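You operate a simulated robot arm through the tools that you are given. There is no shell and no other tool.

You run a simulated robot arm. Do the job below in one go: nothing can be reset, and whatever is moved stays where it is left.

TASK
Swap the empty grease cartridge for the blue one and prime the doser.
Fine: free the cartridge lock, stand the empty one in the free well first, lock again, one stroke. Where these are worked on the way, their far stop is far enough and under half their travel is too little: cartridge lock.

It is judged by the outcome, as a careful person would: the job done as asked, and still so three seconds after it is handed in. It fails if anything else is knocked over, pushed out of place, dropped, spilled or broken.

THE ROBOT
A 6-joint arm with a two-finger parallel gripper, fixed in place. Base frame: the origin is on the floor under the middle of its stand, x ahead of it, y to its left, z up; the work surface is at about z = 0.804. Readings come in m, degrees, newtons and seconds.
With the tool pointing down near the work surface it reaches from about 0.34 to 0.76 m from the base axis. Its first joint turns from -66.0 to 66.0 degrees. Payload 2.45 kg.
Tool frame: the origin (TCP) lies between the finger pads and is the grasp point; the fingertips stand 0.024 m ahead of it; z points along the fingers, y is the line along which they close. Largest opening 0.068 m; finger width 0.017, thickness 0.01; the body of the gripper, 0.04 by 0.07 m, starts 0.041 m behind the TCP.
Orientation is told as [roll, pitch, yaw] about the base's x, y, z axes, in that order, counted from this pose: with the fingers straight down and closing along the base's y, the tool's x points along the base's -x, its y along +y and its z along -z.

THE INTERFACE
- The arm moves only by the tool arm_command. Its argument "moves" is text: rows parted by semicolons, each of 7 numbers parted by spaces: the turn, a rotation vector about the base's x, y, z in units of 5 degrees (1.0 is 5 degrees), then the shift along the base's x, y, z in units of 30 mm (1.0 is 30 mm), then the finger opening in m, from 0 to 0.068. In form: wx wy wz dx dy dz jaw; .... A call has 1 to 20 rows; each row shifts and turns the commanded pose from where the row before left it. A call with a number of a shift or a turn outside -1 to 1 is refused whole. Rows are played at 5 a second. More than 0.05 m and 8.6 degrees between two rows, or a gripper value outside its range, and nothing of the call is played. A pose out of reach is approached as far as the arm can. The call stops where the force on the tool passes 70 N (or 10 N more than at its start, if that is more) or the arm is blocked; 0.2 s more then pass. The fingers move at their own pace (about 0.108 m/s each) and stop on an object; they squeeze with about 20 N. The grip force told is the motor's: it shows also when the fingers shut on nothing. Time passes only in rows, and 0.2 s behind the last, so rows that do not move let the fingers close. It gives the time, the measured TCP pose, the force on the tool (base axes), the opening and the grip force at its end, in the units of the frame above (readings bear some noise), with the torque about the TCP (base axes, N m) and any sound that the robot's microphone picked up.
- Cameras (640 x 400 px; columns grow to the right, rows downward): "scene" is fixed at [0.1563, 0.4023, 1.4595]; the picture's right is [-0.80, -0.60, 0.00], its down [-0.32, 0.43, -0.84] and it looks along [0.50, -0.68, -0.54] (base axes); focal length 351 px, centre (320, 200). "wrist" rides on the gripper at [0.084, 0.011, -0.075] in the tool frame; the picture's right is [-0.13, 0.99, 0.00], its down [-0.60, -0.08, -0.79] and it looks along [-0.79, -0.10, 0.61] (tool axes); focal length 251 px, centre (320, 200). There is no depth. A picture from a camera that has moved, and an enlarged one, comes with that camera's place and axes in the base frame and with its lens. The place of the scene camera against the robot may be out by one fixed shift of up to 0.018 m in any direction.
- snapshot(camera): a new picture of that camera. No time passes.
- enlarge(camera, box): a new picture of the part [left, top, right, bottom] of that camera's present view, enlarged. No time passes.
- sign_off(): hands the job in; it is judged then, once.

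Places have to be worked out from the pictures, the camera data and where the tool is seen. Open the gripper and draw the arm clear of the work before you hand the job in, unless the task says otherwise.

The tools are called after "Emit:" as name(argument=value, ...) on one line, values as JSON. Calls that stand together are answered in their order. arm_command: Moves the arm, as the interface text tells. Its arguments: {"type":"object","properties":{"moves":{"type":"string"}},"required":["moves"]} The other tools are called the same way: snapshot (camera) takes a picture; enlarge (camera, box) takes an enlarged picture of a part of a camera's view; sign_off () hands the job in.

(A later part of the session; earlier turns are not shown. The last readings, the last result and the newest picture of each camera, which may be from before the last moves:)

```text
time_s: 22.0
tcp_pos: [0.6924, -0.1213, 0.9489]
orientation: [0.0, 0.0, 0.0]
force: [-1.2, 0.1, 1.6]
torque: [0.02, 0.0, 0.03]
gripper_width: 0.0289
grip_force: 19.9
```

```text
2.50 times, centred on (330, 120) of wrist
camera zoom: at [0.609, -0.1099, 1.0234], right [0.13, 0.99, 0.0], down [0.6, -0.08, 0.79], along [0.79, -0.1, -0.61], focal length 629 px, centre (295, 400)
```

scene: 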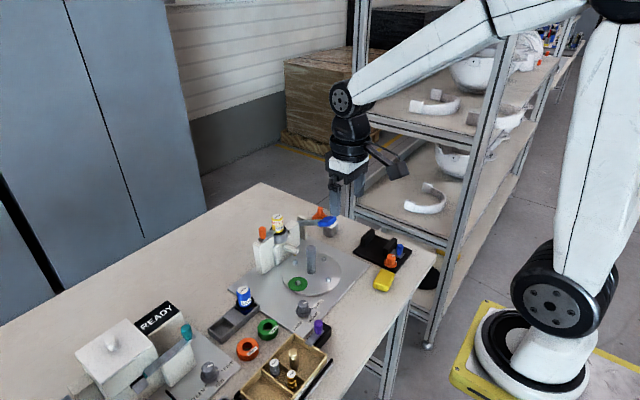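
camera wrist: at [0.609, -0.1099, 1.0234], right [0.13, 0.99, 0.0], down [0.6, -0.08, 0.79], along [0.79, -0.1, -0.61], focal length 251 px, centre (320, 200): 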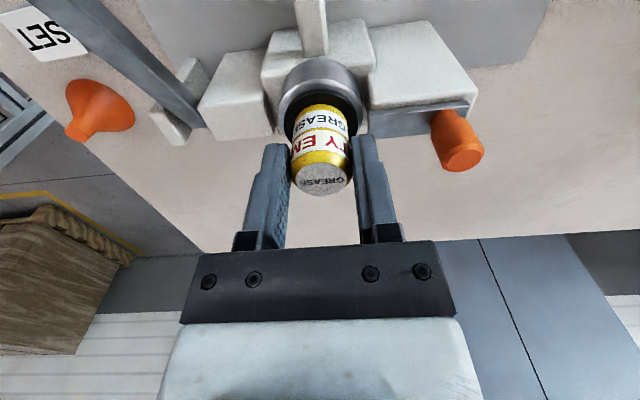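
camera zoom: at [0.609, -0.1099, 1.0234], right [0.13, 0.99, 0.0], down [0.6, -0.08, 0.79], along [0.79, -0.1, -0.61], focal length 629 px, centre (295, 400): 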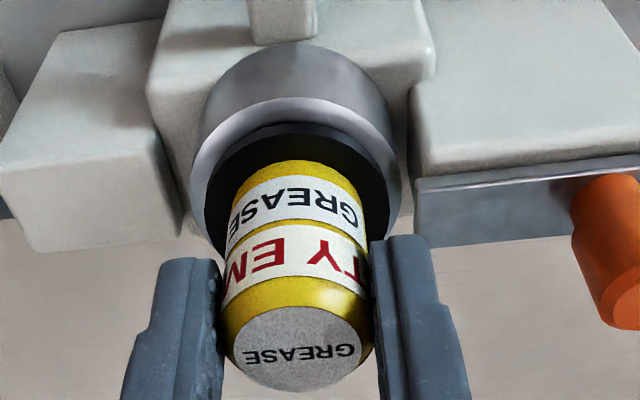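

The jaws hold again (19.9 N) but the cartridge is still seated, so something resists more than friction allowed. I go back down, re-grip, and lift in 2 mm steps while reading the force.

Emit:
arm_command(moves="0 0 0 0 0 0 0.036; 0 0 0 0 0 -0.2 0.036; 0 0 0 0.03 0 -0.25 0.036; 0 0 0 0 0 0 0.03; 0 0 0 0 0 0 0.015; 0 0 0 0 0 0 0.01; 0 0 0 0 0 0 0.01")

Emit:
arm_command(moves="0 0 0 0 0 0.07 0.01; 0 0 0 0 0 0 0.01")

Emit:
arm_command(moves="0 0 0 0 0 0.07 0.01; 0 0 0 0 0 0 0.01")

```text
time_s: 23.6
tcp_pos: [0.6934, -0.1202, 0.934]
orientation: [-0.1, 0.0, 0.0]
force: [0.2, -0.2, 0.1]
torque: [0.01, -0.01, -0.04]
gripper_width: 0.0291
grip_force: 19.3
```

```text
time_s: 24.2
tcp_pos: [0.6924, -0.1203, 0.9367]
orientation: [0.0, 0.0, 0.0]
force: [-0.6, 0.4, 0.1]
torque: [0.01, 0.01, -0.01]
gripper_width: 0.0289
grip_force: 20.1
```

```text
time_s: 24.8
tcp_pos: [0.694, -0.1199, 0.9401]
orientation: [0.0, 0.1, 0.0]
force: [0.2, 0.3, -0.2]
torque: [0.0, 0.0, 0.02]
gripper_width: 0.0289
grip_force: 20.3
```

No vertical load appears at all after 4 mm of lift. I look whether the cartridge is rising with the fingers.

Emit:
enlarge(camera="scene", box=[255, 210, 301, 246])

Emit:
enlarge(camera="wrist", box=[260, 60, 380, 220])

```text
11.11 times, centred on (278, 228) of scene
camera zoom: at [0.1563, 0.4023, 1.4595], right [-0.8, -0.6, 0.0], down [-0.32, 0.43, -0.84], along [0.5, -0.68, -0.54], focal length 3903 px, centre (787, -111)
```

zoom: 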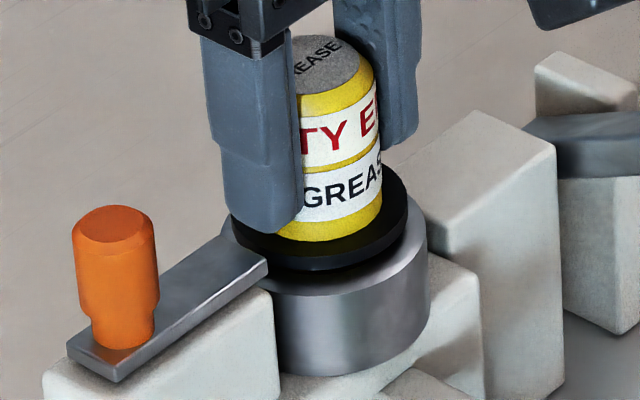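

```text
2.50 times, centred on (320, 140) of wrist
camera zoom: at [0.6099, -0.1103, 1.0139], right [0.13, 0.99, 0.0], down [0.6, -0.08, 0.79], along [0.79, -0.1, -0.61], focal length 629 px, centre (320, 350)
```

zoom: 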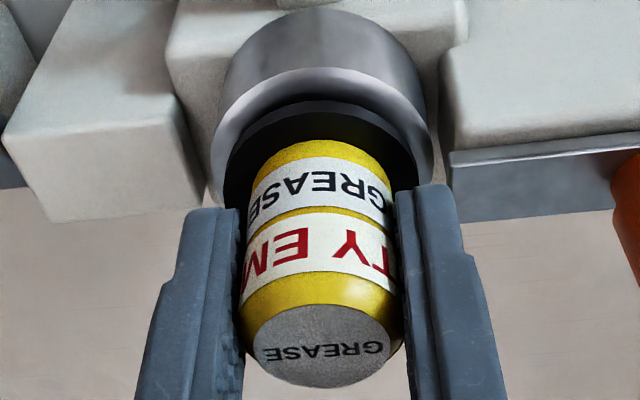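

Now the cartridge is rising with the fingers (flange visibly above the collar). I keep lifting slowly in small steps and recheck the grip.

Emit:
arm_command(moves="0 0 0 0 0 0.1 0.01; 0 0 0 0 0 0.1 0.01; 0 0 0 0 0 0.1 0.01; 0 0 0 0 0 0 0.01")

Emit:
enlarge(camera="scene", box=[245, 200, 311, 250])

```text
time_s: 25.8
tcp_pos: [0.6927, -0.1206, 0.9477]
orientation: [-0.1, 0.0, 0.1]
force: [-0.5, 0.4, 0.4]
torque: [0.02, -0.01, -0.01]
gripper_width: 0.0291
grip_force: 20.1
```

```text
8.00 times, centred on (278, 225) of scene
camera zoom: at [0.1563, 0.4023, 1.4595], right [-0.8, -0.6, 0.0], down [-0.32, 0.43, -0.84], along [0.5, -0.68, -0.54], focal length 2810 px, centre (656, 0)
```

zoom: 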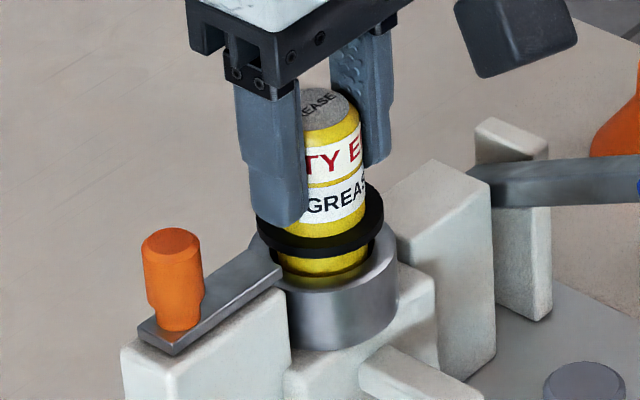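

It is coming out cleanly. I continue the slow lift until the cartridge bottom clears the knob height.

Emit:
arm_command(moves="0 0 0 0 0 0.12 0.01; 0 0 0 0 0 0.12 0.01; 0 0 0 0 0 0.12 0.01; 0 0 0 0 0 0.12 0.01; 0 0 0 0 0 0.12 0.01; 0 0 0 0 0 0.12 0.01; 0 0 0 0 0 0.12 0.01; 0 0 0 0 0 0.12 0.01; 0 0 0 0 0 0.12 0.01; 0 0 0 0 0 0.12 0.01; 0 0 0 0 0 0.12 0.01; 0 0 0 0 0 0.12 0.01; 0 0 0 0 0 0.12 0.01; 0 0 0 0 0 0.12 0.01; 0 0 0 0 0 0.12 0.01; 0 0 0 0 0 0.12 0.01; 0 0 0 0 0 0.12 0.01; 0 0 0 0 0 0.12 0.01; 0 0 0 0 0 0.12 0.01; 0 0 0 0 0 0 0.01")

Emit:
snapshot(camera="scene")

Emit:
snapshot(camera="wrist")

```text
time_s: 30.0
tcp_pos: [0.693, -0.12, 1.0162]
orientation: [0.0, 0.0, 0.0]
force: [-0.5, 0.0, -1.4]
torque: [-0.03, -0.02, 0.01]
gripper_width: 0.0289
grip_force: 19.9
```

```text
taken
```

scene: 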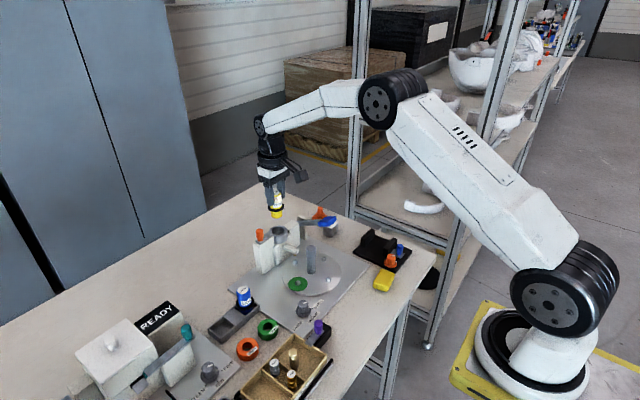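

```text
taken
camera wrist: at [0.6096, -0.1095, 1.0911], right [0.13, 0.99, 0.0], down [0.6, -0.08, 0.79], along [0.79, -0.1, -0.61], focal length 251 px, centre (320, 200)
```

wrist: 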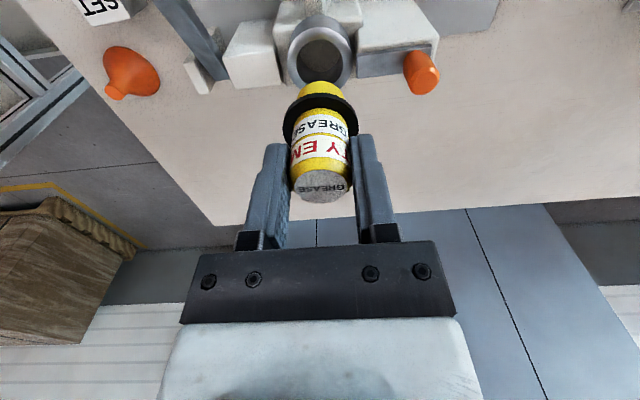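

Emit:
enlarge(camera="wrist", box=[250, 0, 400, 110])

Emit:
enlarge(camera="scene", box=[245, 170, 325, 250])

Emit:
enlarge(camera="wrist", box=[260, 60, 380, 220])

```text
3.64 times, centred on (325, 55) of wrist
camera zoom: at [0.6096, -0.1095, 1.0911], right [0.13, 0.99, 0.0], down [0.6, -0.08, 0.79], along [0.79, -0.1, -0.61], focal length 914 px, centre (302, 727)
```

zoom: 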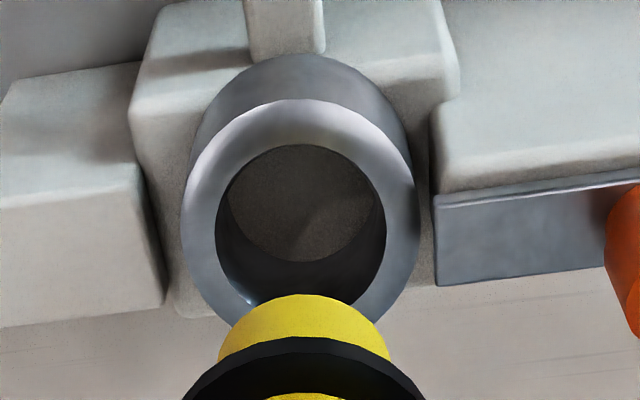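

```text
5.00 times, centred on (285, 210) of scene
camera zoom: at [0.1563, 0.4023, 1.4595], right [-0.8, -0.6, 0.0], down [-0.32, 0.43, -0.84], along [0.5, -0.68, -0.54], focal length 1756 px, centre (495, 150)
```

zoom: 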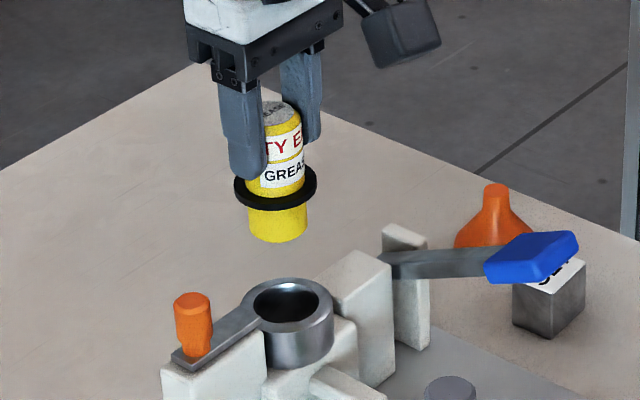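

```text
2.50 times, centred on (320, 140) of wrist
camera zoom: at [0.6096, -0.1095, 1.0911], right [0.13, 0.99, 0.0], down [0.6, -0.08, 0.79], along [0.79, -0.1, -0.61], focal length 629 px, centre (320, 350)
```

zoom: 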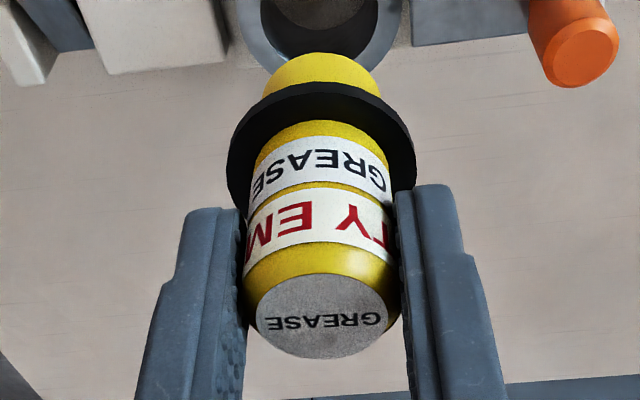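

The empty is out, but comparing views the cartridge has crept down ~6 mm in the fingers during the lift. I start toward the free well with smooth moderate rows and check the creep early.

Emit:
arm_command(moves="0 0 0 -0.1 0.3 0 0.005; 0 0 0 -0.15 0.6 0 0.005; 0 0 0 -0.15 0.6 0 0.005; 0 0 0 -0.1 0.3 0 0.005")

Emit:
enlarge(camera="wrist", box=[260, 60, 380, 220])

```text
time_s: 31.0
tcp_pos: [0.6782, -0.0658, 1.0167]
orientation: [-0.1, 0.1, -0.1]
force: [0.0, 0.2, -1.0]
torque: [0.0, 0.0, 0.01]
gripper_width: 0.029
grip_force: 20.2
```

```text
2.50 times, centred on (320, 140) of wrist
camera zoom: at [0.595, -0.055, 1.0916], right [0.13, 0.99, 0.0], down [0.6, -0.08, 0.79], along [0.79, -0.1, -0.61], focal length 629 px, centre (320, 350)
```

zoom: 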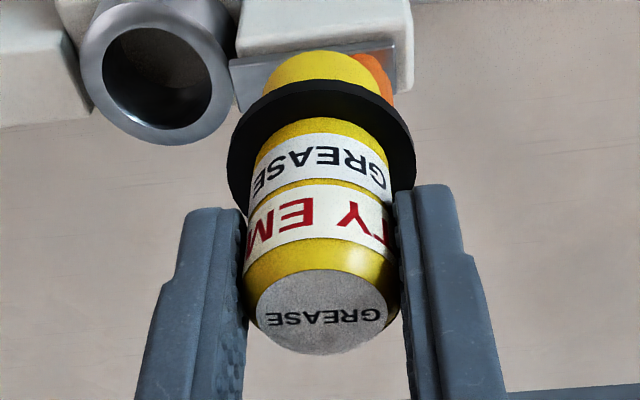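

Creep is slow (≈0.5 mm/s), so there is ample time. I carry it over to above the free well (target TCP ≈ (0.6357, 0.133)).

Emit:
arm_command(moves="0 0 0 -0.142 0.4 0 0.005; 0 0 0 -0.142 0.8 0 0.005; 0 0 0 -0.142 0.8 0 0.005; 0 0 0 -0.142 0.8 0 0.005; 0 0 0 -0.142 0.8 0 0.005; 0 0 0 -0.142 0.8 0 0.005; 0 0 0 -0.142 0.8 0 0.005; 0 0 0 -0.142 0.7 -0.2 0.005; 0 0 0 -0.142 0.5 -0.5 0.005; 0 0 0 -0.142 0.24 -0.7 0.005; 0 0 0 0 0 -0.7 0.005")

Emit:
snapshot(camera="wrist")

Emit:
enlarge(camera="wrist", box=[250, 20, 400, 220])

Emit:
enlarge(camera="scene", box=[190, 240, 290, 350])

```text
time_s: 33.4
tcp_pos: [0.6348, 0.134, 0.9533]
orientation: [0.1, 0.0, -0.1]
force: [-0.8, 0.2, -1.0]
torque: [-0.04, 0.01, -0.01]
gripper_width: 0.0289
grip_force: 19.1
```

```text
taken
camera wrist: at [0.5513, 0.1434, 1.0272], right [0.13, 0.99, 0.0], down [0.6, -0.08, 0.79], along [0.79, -0.1, -0.61], focal length 251 px, centre (320, 200)
```

wrist: 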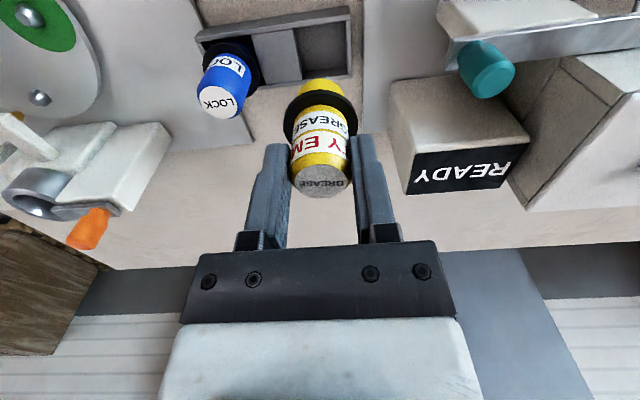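

```text
2.00 times, centred on (325, 120) of wrist
camera zoom: at [0.5513, 0.1434, 1.0272], right [0.13, 0.99, 0.0], down [0.6, -0.08, 0.79], along [0.79, -0.1, -0.61], focal length 503 px, centre (310, 360)
```

zoom: 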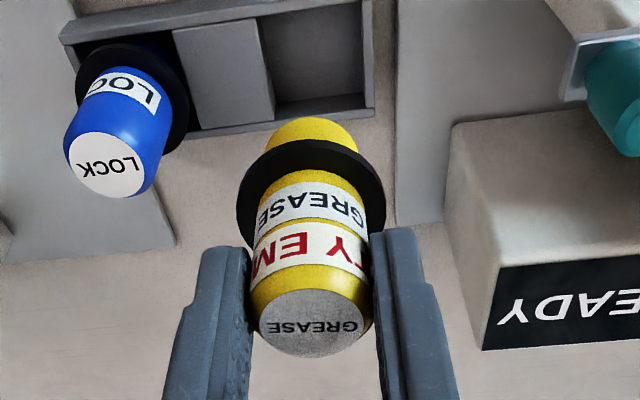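

```text
3.64 times, centred on (240, 295) of scene
camera zoom: at [0.1563, 0.4024, 1.4595], right [-0.8, -0.6, 0.0], down [-0.32, 0.43, -0.84], along [0.5, -0.68, -0.54], focal length 1277 px, centre (611, -146)
```

zoom: 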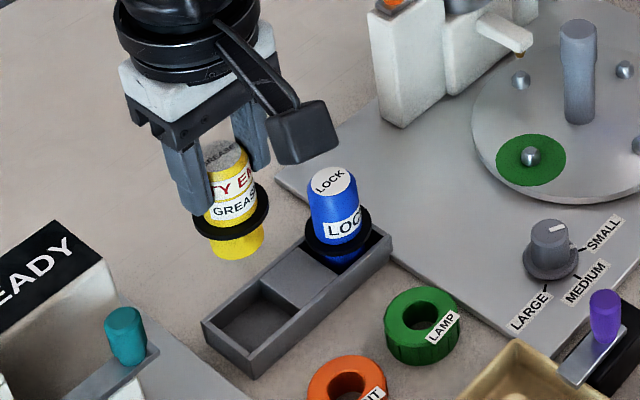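

The cartridge hangs vertical at ≈(0.636, 0.1325), right over the well centre (0.637, 0.133), with its nose still well above the rim. I lower it about 72 mm, then check.

Emit:
arm_command(moves="0 0 0 0.03 0 -0.4 0.005; 0 0 0 0 0 -0.4 0.005; 0 0 0 0 0 -0.4 0.005; 0 0 0 0 0 -0.4 0.005; 0 0 0 0 0 -0.35 0.005; 0 0 0 0 0 -0.25 0.005")

Emit:
enlarge(camera="wrist", box=[240, 60, 400, 210])

Emit:
enlarge(camera="scene", box=[190, 270, 270, 350])

```text
time_s: 34.8
tcp_pos: [0.6365, 0.1327, 0.8877]
orientation: [0.0, 0.0, 0.0]
force: [0.3, 0.2, -0.4]
torque: [0.01, 0.04, -0.03]
gripper_width: 0.0286
grip_force: 20.3
```

```text
2.67 times, centred on (320, 135) of wrist
camera zoom: at [0.5528, 0.1429, 0.9611], right [0.13, 0.99, 0.0], down [0.6, -0.08, 0.79], along [0.79, -0.1, -0.61], focal length 670 px, centre (320, 373)
```

zoom: 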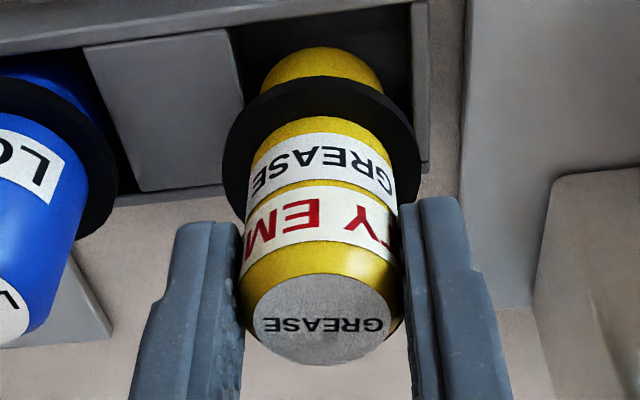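

```text
5.00 times, centred on (230, 310) of scene
camera zoom: at [0.1563, 0.4023, 1.4595], right [-0.8, -0.6, 0.0], down [-0.32, 0.43, -0.84], along [0.5, -0.68, -0.54], focal length 1756 px, centre (770, -350)
```

zoom: 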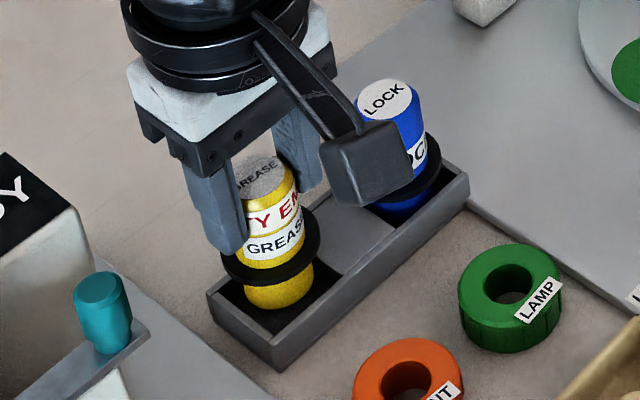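

The nose is inside the well, with the top at ≈0.885 (needs ≈0.872). I lower another ~10 mm slowly, then in tiny steps until contact.

Emit:
arm_command(moves="0 0 0 0 0 -0.15 0.005; 0 0 0 0 0 -0.12 0.005; 0 0 0 0 0 -0.08 0.005")

Emit:
arm_command(moves="0 0 0 0 0 -0.06 0.005; 0 0 0 0 0 -0.04 0.005")

Emit:
enlarge(camera="wrist", box=[240, 60, 400, 210])

Emit:
enlarge(camera="scene", box=[190, 270, 270, 350])

```text
time_s: 35.6
tcp_pos: [0.6361, 0.1329, 0.8784]
orientation: [0.1, -0.1, 0.0]
force: [-1.2, -0.8, 3.6]
torque: [-0.05, 0.11, 0.02]
gripper_width: 0.0287
grip_force: 20.0
```

```text
time_s: 36.2
tcp_pos: [0.6364, 0.1327, 0.8756]
orientation: [0.1, -0.2, 0.0]
force: [1.1, -0.2, 13.2]
torque: [-0.05, -0.1, 0.06]
gripper_width: 0.0287
grip_force: 20.1
```

```text
2.67 times, centred on (320, 135) of wrist
camera zoom: at [0.5533, 0.1438, 0.9494], right [0.13, 0.99, 0.0], down [0.6, -0.08, 0.8], along [0.79, -0.1, -0.61], focal length 670 px, centre (320, 373)
```

zoom: 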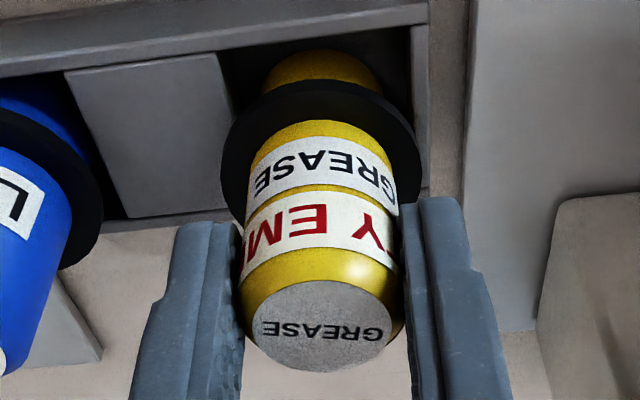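

```text
5.00 times, centred on (230, 310) of scene
camera zoom: at [0.156, 0.4023, 1.4595], right [-0.8, -0.6, 0.0], down [-0.32, 0.43, -0.84], along [0.5, -0.68, -0.54], focal length 1756 px, centre (770, -350)
```

zoom: 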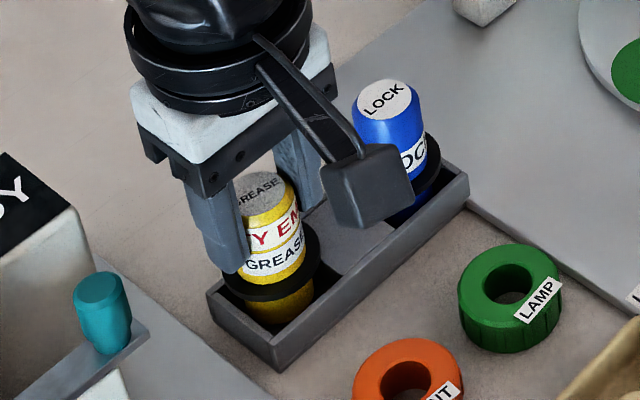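

It stands on the well floor (13 N upward reaction, same height as the blue one). I relieve the push, open the fingers to 46 mm and rise straight up.

Emit:
arm_command(moves="0 0 0 0 0 0.06 0.005; 0 0 0 0 0 0 0.005; 0 0 0 0 0 0 0.034; 0 0 0 0 0 0 0.046; 0 0 0 0 0 0 0.046")

Emit:
enlarge(camera="wrist", box=[240, 60, 400, 210])

```text
time_s: 37.4
tcp_pos: [0.6363, 0.1339, 0.8762]
orientation: [0.1, 0.0, 0.0]
force: [0.7, 0.0, -0.2]
torque: [0.02, -0.02, 0.0]
gripper_width: 0.0461
grip_force: 0.1
```

```text
2.67 times, centred on (320, 135) of wrist
camera zoom: at [0.5524, 0.1435, 0.9507], right [0.13, 0.99, 0.0], down [0.6, -0.08, 0.79], along [0.79, -0.1, -0.61], focal length 670 px, centre (320, 373)
```

zoom: 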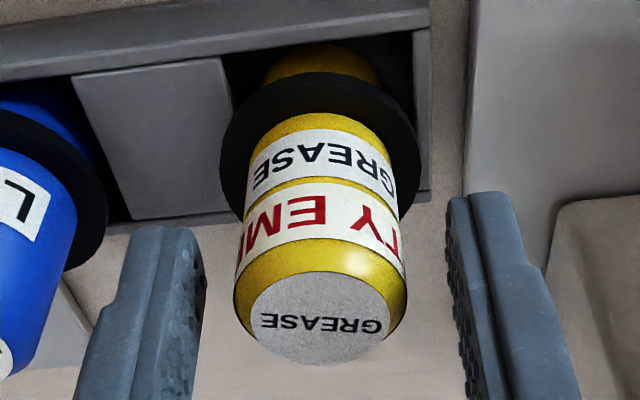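

The empty stands upright and free. I rise 90 mm and move over the blue cartridge, then check alignment before descending.

Emit:
arm_command(moves="0 0 0 0 0 0.4 0.046; 0 0 0 0 0 0.8 0.046; 0 0 0 0 0 0.9 0.046; 0 0 0 0 0 0.9 0.046; 0 0 0 0 -0.58 0 0.046; 0 0 0 0 -0.58 0 0.046; 0 0 0 0 -0.58 0 0.046; 0 0 0 0 -0.58 0 0.046; 0 0 0 0 0 0 0.046")

Emit:
snapshot(camera="wrist")

Emit:
enlarge(camera="wrist", box=[240, 60, 400, 210])

Emit:
enlarge(camera="scene", box=[190, 250, 290, 350])

```text
time_s: 39.4
tcp_pos: [0.636, 0.0626, 0.9662]
orientation: [-0.1, -0.1, 0.1]
force: [0.0, -0.1, -0.4]
torque: [-0.05, 0.03, 0.03]
gripper_width: 0.0462
grip_force: 0.0
```

```text
taken
camera wrist: at [0.5523, 0.0727, 1.0399], right [0.13, 0.99, 0.0], down [0.6, -0.08, 0.79], along [0.79, -0.1, -0.61], focal length 251 px, centre (320, 200)
```

wrist: 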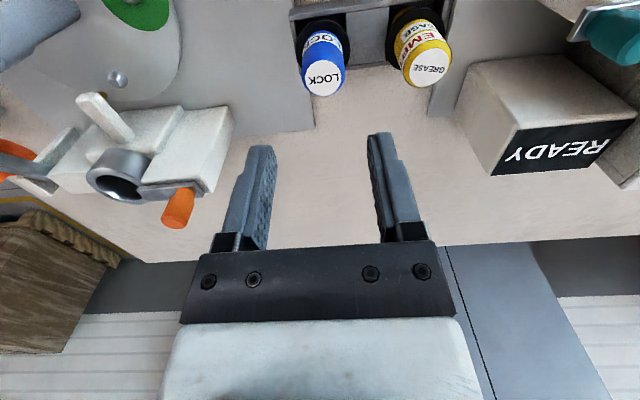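

```text
2.67 times, centred on (320, 135) of wrist
camera zoom: at [0.5523, 0.0727, 1.0399], right [0.13, 0.99, 0.0], down [0.6, -0.08, 0.79], along [0.79, -0.1, -0.61], focal length 670 px, centre (320, 373)
```

zoom: 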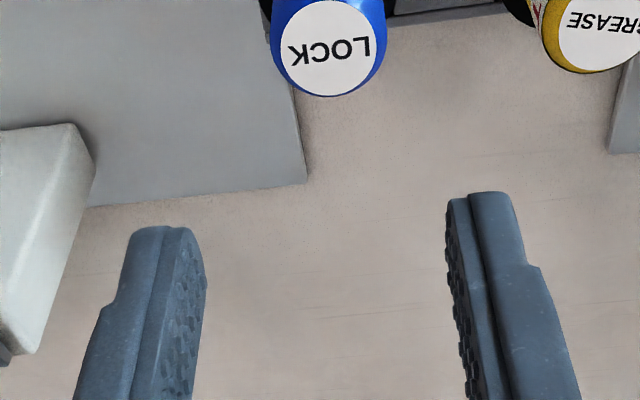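

```text
4.00 times, centred on (240, 300) of scene
camera zoom: at [0.1563, 0.4023, 1.4595], right [-0.8, -0.6, 0.0], down [-0.32, 0.43, -0.84], along [0.5, -0.68, -0.54], focal length 1405 px, centre (640, -200)
```

zoom: 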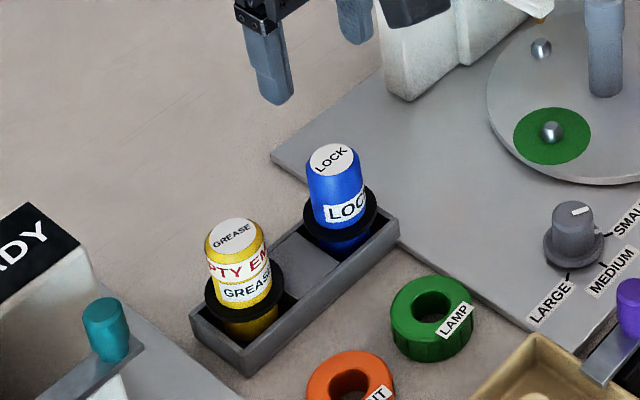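

Blue cartridge confirmed at (0.636, 0.0635), top 0.872; the empty stands straight in its well. I descend around the blue one to TCP z≈0.857 and close.

Emit:
arm_command(moves="0 0 0 0 0 -0.8 0.046; 0 0 0 0 0 -0.8 0.046; 0 0 0 0 0 -0.8 0.046; 0 0 0 0 0 -0.6 0.046; 0 0 0 0 0 -0.4 0.046; 0 0 0 0 0 -0.22 0.046; 0 0 0 0 0 0 0.046")

Emit:
enlarge(camera="wrist", box=[240, 60, 400, 210])

Emit:
enlarge(camera="scene", box=[190, 250, 290, 350])

```text
time_s: 41.0
tcp_pos: [0.6365, 0.0628, 0.8577]
orientation: [0.1, 0.0, 0.0]
force: [-0.4, -0.1, -0.4]
torque: [-0.02, 0.02, -0.01]
gripper_width: 0.0459
grip_force: 0.1
```

```text
2.67 times, centred on (320, 135) of wrist
camera zoom: at [0.5535, 0.0733, 0.9327], right [0.13, 0.99, 0.0], down [0.6, -0.08, 0.79], along [0.79, -0.1, -0.61], focal length 670 px, centre (320, 373)
```

zoom: 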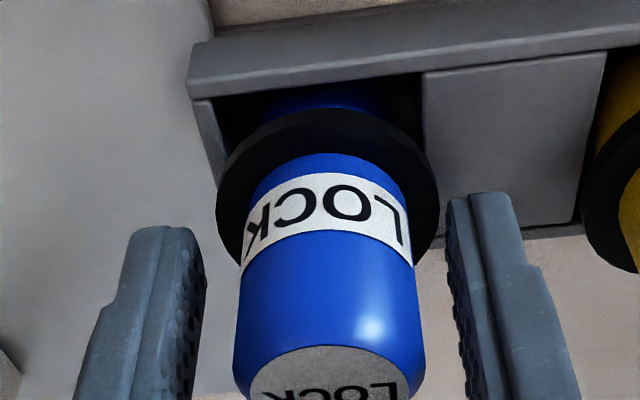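

```text
4.00 times, centred on (240, 300) of scene
camera zoom: at [0.1563, 0.4023, 1.4595], right [-0.8, -0.6, 0.0], down [-0.32, 0.43, -0.84], along [0.5, -0.68, -0.54], focal length 1405 px, centre (640, -200)
```

zoom: 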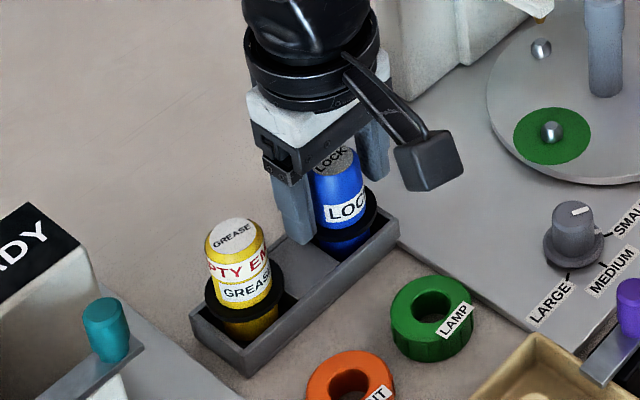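

The fingers straddle the blue body evenly. I close, then lift slowly at first.

Emit:
arm_command(moves="0 0 0 0 0 0 0.036; 0 0 0 0 0 0 0.02; 0 0 0 0 0 0 0.005; 0 0 0 0 0 0 0.005; 0 0 0 0 0 0 0.005")

Emit:
arm_command(moves="0 0 0 0 0 0.08 0.005; 0 0 0 0 0 0.12 0.005; 0 0 0 0 0 0.2 0.005; 0 0 0 0 0 0.2 0.005")

Emit:
enlarge(camera="wrist", box=[240, 60, 400, 210])

Emit:
enlarge(camera="scene", box=[190, 250, 290, 350])

```text
time_s: 42.2
tcp_pos: [0.6373, 0.0634, 0.8584]
orientation: [0.0, 0.0, 0.1]
force: [-0.1, 0.7, 0.1]
torque: [0.03, -0.02, -0.04]
gripper_width: 0.0292
grip_force: 20.1
```

```text
time_s: 43.2
tcp_pos: [0.6355, 0.0631, 0.8754]
orientation: [0.1, 0.2, 0.1]
force: [0.5, 0.3, -1.5]
torque: [0.02, -0.03, 0.04]
gripper_width: 0.0294
grip_force: 19.7
```

```text
2.67 times, centred on (320, 135) of wrist
camera zoom: at [0.5526, 0.0732, 0.9499], right [0.13, 0.99, 0.0], down [0.6, -0.08, 0.79], along [0.79, -0.1, -0.61], focal length 670 px, centre (320, 373)
```

zoom: 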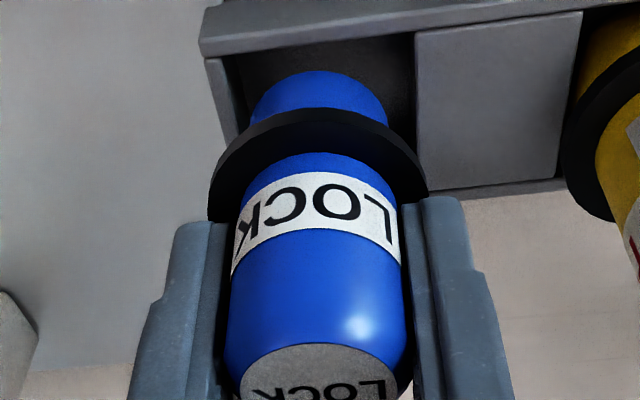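

```text
4.00 times, centred on (240, 300) of scene
camera zoom: at [0.1563, 0.4023, 1.4595], right [-0.8, -0.6, 0.0], down [-0.32, 0.43, -0.84], along [0.5, -0.68, -0.54], focal length 1405 px, centre (640, -200)
```

zoom: 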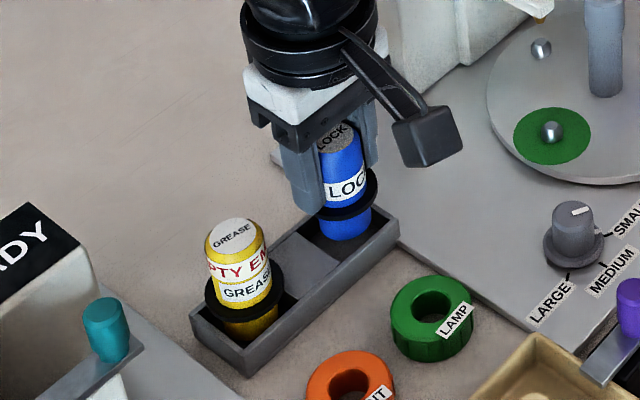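

The blue cartridge lifts cleanly (≈1.5 N weight). I raise it to travel height and carry it to above the doser socket.

Emit:
arm_command(moves="0 0 0 0 0 0.4 0.005; 0 0 0 0 0 0.6 0.005; 0 0 0 0 0 0.7 0.005; 0 0 0 0 0 0.8 0.005; 0 0 0 0 0 0.8 0.005; 0 0 0 0 0 0.7 0.005; 0 0 0 0 0 0.5 0.005; 0 0 0 0.211 -0.4 0 0.005; 0 0 0 0.211 -0.8 0 0.005; 0 0 0 0.211 -0.8 0 0.005; 0 0 0 0.211 -0.8 0 0.005; 0 0 0 0.211 -0.8 0 0.005; 0 0 0 0.211 -0.8 0 0.005; 0 0 0 0.211 -0.8 0 0.005; 0 0 0 0.211 -0.6 0 0.005; 0 0 0 0.211 -0.33 0 0.005; 0 0 0 0 0 0 0.005")

Emit:
snapshot(camera="wrist")

Emit:
enlarge(camera="wrist", box=[240, 0, 400, 220])

Emit:
enlarge(camera="scene", box=[235, 165, 325, 255])

```text
time_s: 46.8
tcp_pos: [0.6925, -0.1194, 1.0105]
orientation: [0.0, 0.0, 0.0]
force: [0.5, 0.6, -1.1]
torque: [0.03, 0.01, -0.01]
gripper_width: 0.029
grip_force: 20.2
```

```text
taken
camera wrist: at [0.6086, -0.1093, 1.0855], right [0.13, 0.99, 0.0], down [0.6, -0.08, 0.79], along [0.79, -0.1, -0.61], focal length 251 px, centre (320, 200)
```

wrist: 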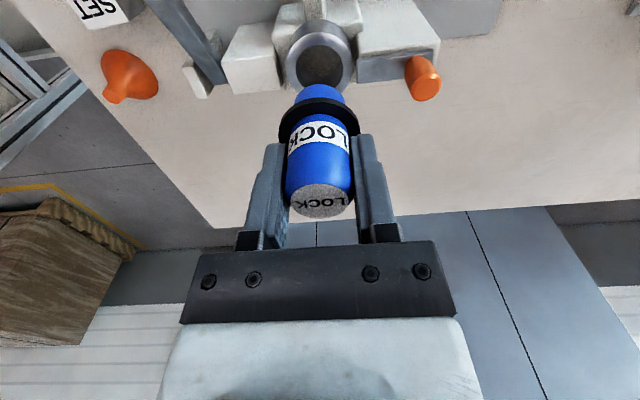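

```text
1.82 times, centred on (320, 110) of wrist
camera zoom: at [0.6086, -0.1093, 1.0855], right [0.13, 0.99, 0.0], down [0.6, -0.08, 0.79], along [0.79, -0.1, -0.61], focal length 457 px, centre (320, 364)
```

zoom: 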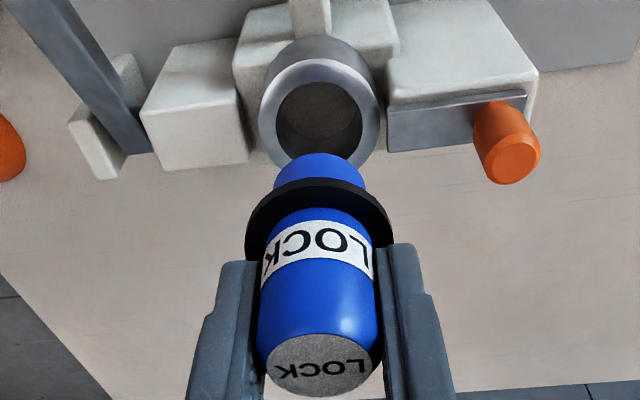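

```text
4.44 times, centred on (280, 210) of scene
camera zoom: at [0.1563, 0.4023, 1.4595], right [-0.8, -0.6, 0.0], down [-0.32, 0.43, -0.84], along [0.5, -0.68, -0.54], focal length 1561 px, centre (498, 156)
```

zoom: 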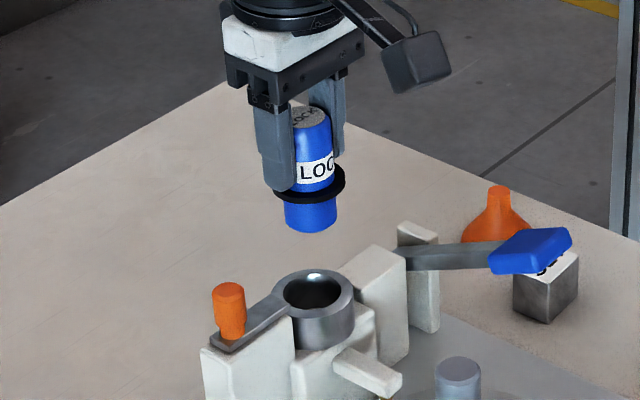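

The socket bore centre triangulates to ≈(0.694, -0.121) and the blue cartridge hangs at ≈(0.693, -0.1205), upright. I lower to just above the bore and check alignment.

Emit:
arm_command(moves="0 0 0 0 0 -0.4 0.005; 0 0 0 0 0 -0.5 0.005; 0 0 0 0 0 -0.4 0.005; 0 0 0 0 0 -0.25 0.005")

Emit:
enlarge(camera="wrist", box=[240, 20, 400, 220])

Emit:
enlarge(camera="scene", box=[245, 195, 311, 245])

```text
time_s: 47.8
tcp_pos: [0.691, -0.1199, 0.9636]
orientation: [0.0, 0.0, 0.0]
force: [0.5, -0.6, -1.2]
torque: [-0.01, -0.02, 0.01]
gripper_width: 0.029
grip_force: 19.8
```

```text
2.00 times, centred on (320, 120) of wrist
camera zoom: at [0.6085, -0.1099, 1.0385], right [0.13, 0.99, 0.0], down [0.6, -0.08, 0.79], along [0.79, -0.1, -0.61], focal length 503 px, centre (320, 360)
```

zoom: 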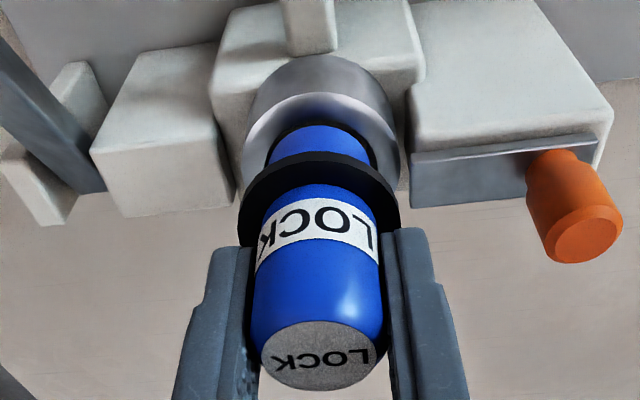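

```text
8.00 times, centred on (278, 220) of scene
camera zoom: at [0.1563, 0.4023, 1.4595], right [-0.8, -0.6, 0.0], down [-0.32, 0.43, -0.84], along [0.5, -0.68, -0.54], focal length 2810 px, centre (656, 40)
```

zoom: 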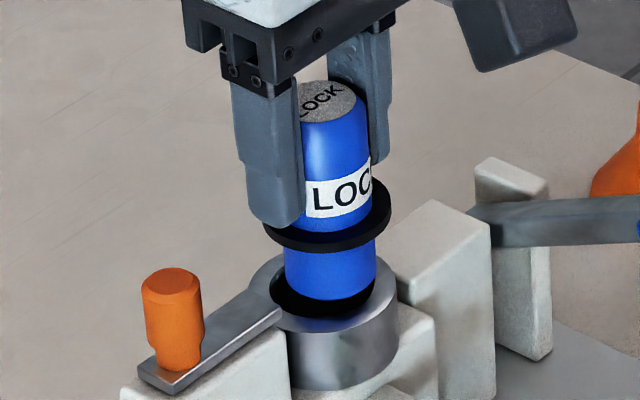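

Comparing finger/cartridge/collar outlines in the scene view, the blue axis is about 3 mm short in x of the bore centre. I shift +3.3 mm in x and recheck.

Emit:
arm_command(moves="0 0 0 0.11 0 0 0.005; 0 0 0 0 0 0 0.005")

Emit:
enlarge(camera="scene", box=[255, 207, 301, 243])

Emit:
enlarge(camera="wrist", box=[270, 30, 370, 110])

```text
time_s: 48.4
tcp_pos: [0.695, -0.1195, 0.9641]
orientation: [0.0, 0.1, 0.0]
force: [-0.2, -0.3, -0.5]
torque: [0.0, -0.02, -0.02]
gripper_width: 0.029
grip_force: 19.7
```

```text
11.11 times, centred on (278, 225) of scene
camera zoom: at [0.1563, 0.4023, 1.4595], right [-0.8, -0.6, 0.0], down [-0.32, 0.43, -0.84], along [0.5, -0.68, -0.54], focal length 3903 px, centre (787, -78)
```

zoom: 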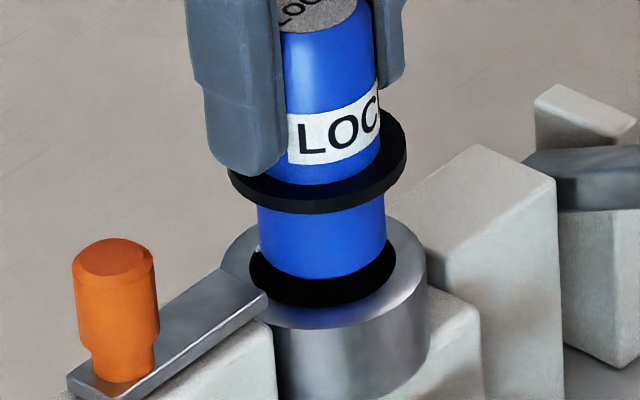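

```text
5.00 times, centred on (320, 70) of wrist
camera zoom: at [0.612, -0.1096, 1.0392], right [0.13, 0.99, 0.0], down [0.6, -0.08, 0.79], along [0.79, -0.1, -0.61], focal length 1257 px, centre (320, 850)
```

zoom: 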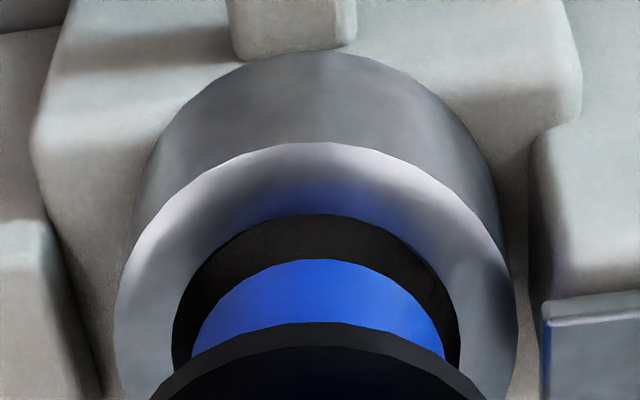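

Now nose and bore are concentric within ~1 mm (clearance ≈2.5 mm). I nudge 0.6 mm and lower slowly into the bore.

Emit:
arm_command(moves="0 0 0 0.02 -0.015 -0.15 0.005; 0 0 0 0 0 -0.15 0.005; 0 0 0 0 0 -0.15 0.005; 0 0 0 0 0 -0.15 0.005; 0 0 0 0 0 -0.1 0.005")

Emit:
enlarge(camera="scene", box=[255, 207, 301, 243])

Emit:
enlarge(camera="wrist", box=[240, 40, 400, 220])

```text
time_s: 49.6
tcp_pos: [0.6962, -0.1206, 0.9434]
orientation: [-0.1, 0.1, 0.1]
force: [-1.7, -0.1, -0.4]
torque: [-0.02, -0.02, -0.02]
gripper_width: 0.0291
grip_force: 19.6
```

```text
11.11 times, centred on (278, 225) of scene
camera zoom: at [0.1563, 0.4023, 1.4595], right [-0.8, -0.6, 0.0], down [-0.32, 0.43, -0.84], along [0.5, -0.68, -0.54], focal length 3903 px, centre (787, -78)
```

zoom: 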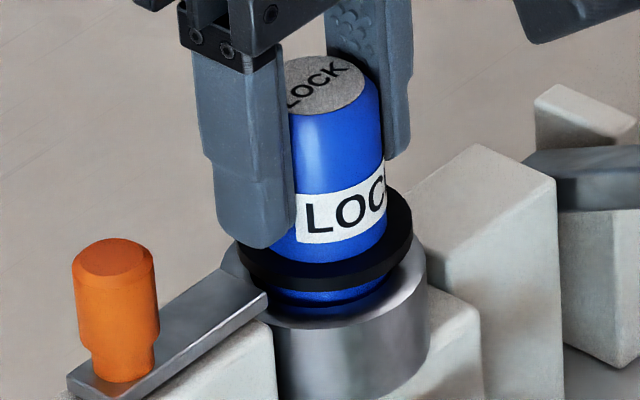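

```text
2.22 times, centred on (320, 130) of wrist
camera zoom: at [0.6127, -0.1108, 1.0175], right [0.13, 0.99, 0.0], down [0.6, -0.08, 0.79], along [0.79, -0.1, -0.61], focal length 559 px, centre (320, 356)
```

zoom: 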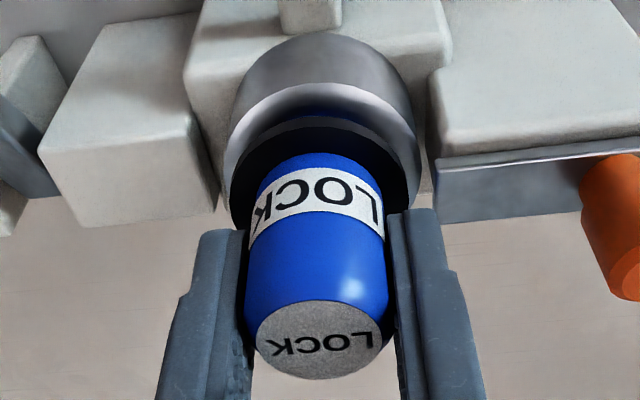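

The nose is in the bore with the flange a few mm above the collar and no side force. I lower the rest in 2 mm steps until it seats.

Emit:
arm_command(moves="0 0 0 0 0 -0.07 0.005; 0 0 0 0 0 -0.06 0.005; 0 0 0 0 0 -0.04 0.005")

Emit:
arm_command(moves="0 0 0 0 0 -0.05 0.005; 0 0 0 0 0 -0.03 0.005")

Emit:
enlarge(camera="scene", box=[255, 207, 301, 243])

```text
time_s: 50.4
tcp_pos: [0.6974, -0.121, 0.9384]
orientation: [0.0, 0.0, -0.1]
force: [-0.2, 0.5, 0.4]
torque: [-0.04, 0.02, 0.02]
gripper_width: 0.0287
grip_force: 19.7
```

```text
time_s: 51.0
tcp_pos: [0.6968, -0.1218, 0.937]
orientation: [0.0, -0.1, 0.0]
force: [0.7, -2.0, 11.4]
torque: [-0.23, 0.02, -0.03]
gripper_width: 0.029
grip_force: 20.0
```

```text
11.11 times, centred on (278, 225) of scene
camera zoom: at [0.156, 0.4024, 1.4595], right [-0.8, -0.6, 0.0], down [-0.32, 0.43, -0.84], along [0.5, -0.68, -0.54], focal length 3903 px, centre (787, -78)
```

zoom: 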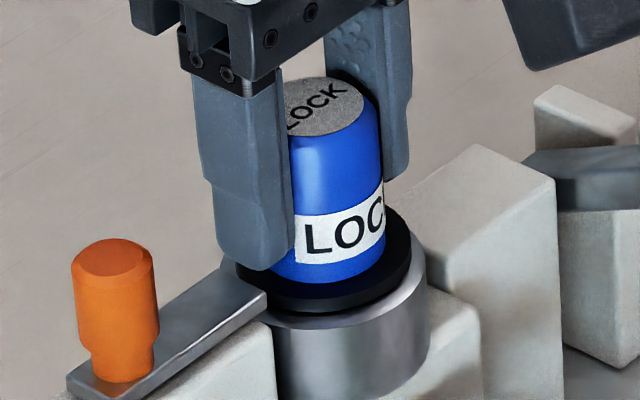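

It is seated (11 N reaction, flange on the collar as with the old one). I relieve the push, open to 40 mm, and inspect before rising.

Emit:
arm_command(moves="0 0 0 0 0 0.05 0.005; 0 0 0 0 0 0 0.005; 0 0 0 0 0 0 0.032; 0 0 0 0 0 0 0.04; 0 0 0 0 0 0 0.04")

Emit:
arm_command(moves="0 0 0 0 0 0.15 0.04; 0 0 0 0 0 0.5 0.04; 0 0 0 0 0 0.7 0.04; 0 0 0 0 0 0.7 0.04; 0 0 0 0 0 0.6 0.04; 0 0 0 -0.8 0 0 0.04; 0 0 0 -0.8 0 0 0.04; 0 0 0 -0.6 0 0 0.04; 0 0 0 0 0 0 0.04")

Emit:
snapshot(camera="wrist")

Emit:
enlarge(camera="wrist", box=[250, 70, 400, 170])

Emit:
enlarge(camera="scene", box=[245, 195, 311, 245])

```text
time_s: 52.2
tcp_pos: [0.6972, -0.1196, 0.9382]
orientation: [0.0, -0.2, 0.0]
force: [1.1, 1.3, 0.6]
torque: [-0.06, 0.04, -0.01]
gripper_width: 0.0393
grip_force: 0.9
```

```text
time_s: 54.2
tcp_pos: [0.6303, -0.1209, 1.0168]
orientation: [0.0, 0.0, -0.1]
force: [-0.1, 0.3, 0.1]
torque: [0.02, 0.02, 0.01]
gripper_width: 0.0398
grip_force: 0.0
```

```text
taken
camera wrist: at [0.5462, -0.1105, 1.0914], right [0.13, 0.99, 0.0], down [0.6, -0.08, 0.79], along [0.79, -0.1, -0.61], focal length 251 px, centre (320, 200)
```

wrist: 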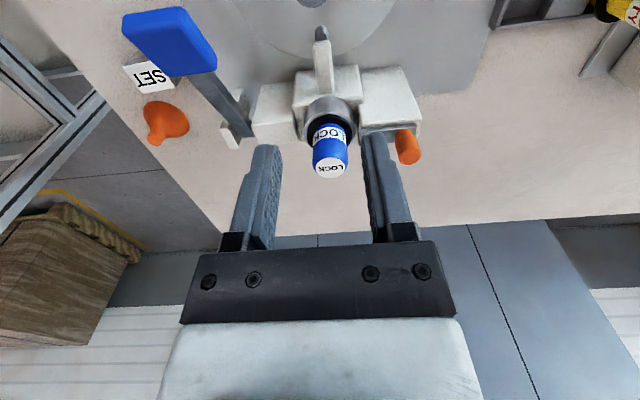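

```text
4.00 times, centred on (325, 120) of wrist
camera zoom: at [0.5462, -0.1105, 1.0914], right [0.13, 0.99, 0.0], down [0.6, -0.08, 0.79], along [0.79, -0.1, -0.61], focal length 1006 px, centre (300, 520)
```

zoom: 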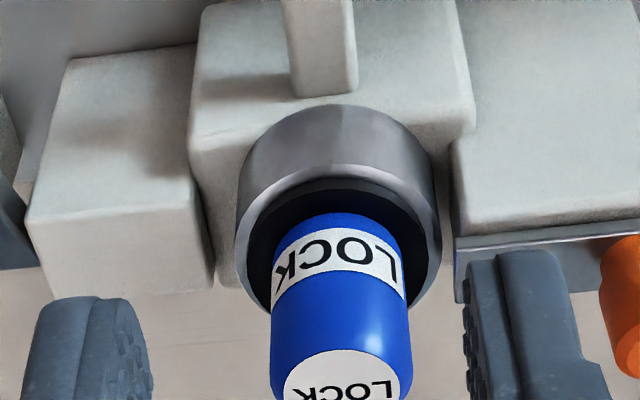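

```text
8.00 times, centred on (278, 220) of scene
camera zoom: at [0.1563, 0.4023, 1.4595], right [-0.8, -0.6, 0.0], down [-0.32, 0.43, -0.84], along [0.5, -0.68, -0.54], focal length 2810 px, centre (656, 40)
```

zoom: 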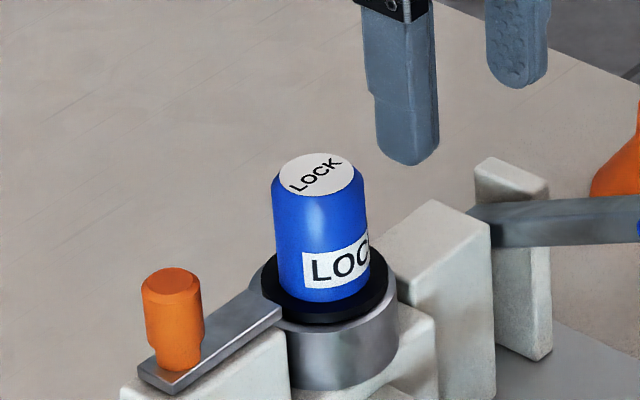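

The blue cartridge is seated at the same height and centred in the collar. Next I return over the orange lock knob (now ≈(0.698, -0.056)) to slide the lock shut.

Emit:
arm_command(moves="0 0 0 0.4 0.5 0 0.036; 0 0 0 0.6 0.6 0 0.036; 0 0 0 0.7 0.6 0 0.036; 0 0 0 0.52 0.47 0 0.036; 0 0 0 0 0 -0.7 0.036; 0 0 0 0 0 -0.7 0.036; 0 0 0 0 0 -0.6 0.036; 0 0 0 0 0 0 0.036")

Emit:
enlarge(camera="wrist", box=[220, 100, 400, 230])

Emit:
enlarge(camera="scene", box=[235, 190, 311, 250])

```text
time_s: 56.0
tcp_pos: [0.6953, -0.0545, 0.9551]
orientation: [-0.1, 0.1, 0.0]
force: [0.4, -0.3, 0.0]
torque: [-0.03, -0.03, -0.01]
gripper_width: 0.036
grip_force: 0.0
```

```text
3.08 times, centred on (310, 165) of wrist
camera zoom: at [0.6126, -0.0448, 1.0305], right [0.13, 0.99, 0.0], down [0.6, -0.08, 0.79], along [0.79, -0.1, -0.61], focal length 774 px, centre (351, 308)
```

zoom: 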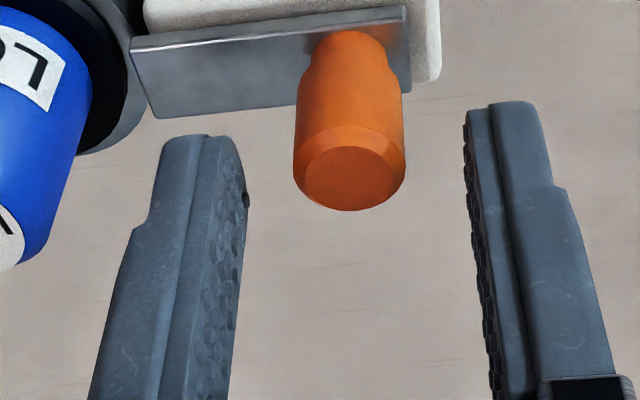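

```text
6.67 times, centred on (273, 220) of scene
camera zoom: at [0.1563, 0.4023, 1.4595], right [-0.8, -0.6, 0.0], down [-0.32, 0.43, -0.84], along [0.5, -0.68, -0.54], focal length 2342 px, centre (633, 67)
```

zoom: 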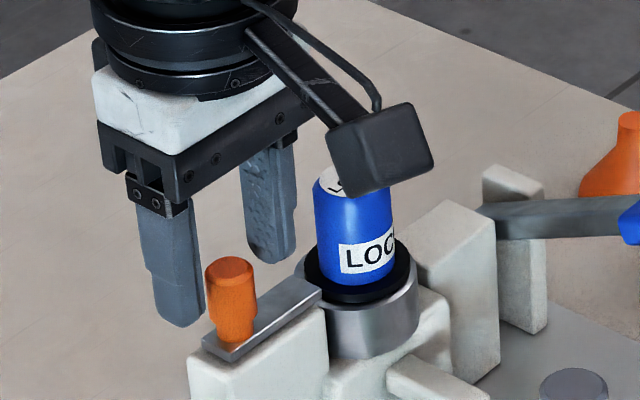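

The knob is nearly centred (1.5 mm off). I correct, descend 18 mm and close on the knob.

Emit:
arm_command(moves="0 0 0 0.03 -0.05 0 0.036; 0 0 0 0 0 -0.35 0.036; 0 0 0 0 0 -0.25 0.036; 0 0 0 0 0 0 0.028; 0 0 0 0 0 0 0.015; 0 0 0 0 0 0 0.01; 0 0 0 0 0 0 0.01")

Emit:
enlarge(camera="wrist", box=[200, 70, 400, 210])

```text
time_s: 57.6
tcp_pos: [0.6984, -0.0561, 0.9391]
orientation: [0.0, 0.0, -0.1]
force: [1.9, -0.6, -2.6]
torque: [0.39, -0.06, 0.02]
gripper_width: 0.0173
grip_force: 35.7
```

```text
2.86 times, centred on (300, 140) of wrist
camera zoom: at [0.6143, -0.0468, 1.0131], right [0.13, 0.99, 0.0], down [0.6, -0.08, 0.79], along [0.79, -0.1, -0.61], focal length 718 px, centre (377, 371)
```

zoom: 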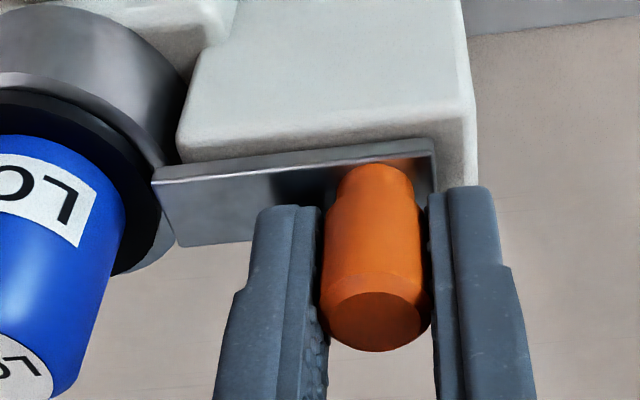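

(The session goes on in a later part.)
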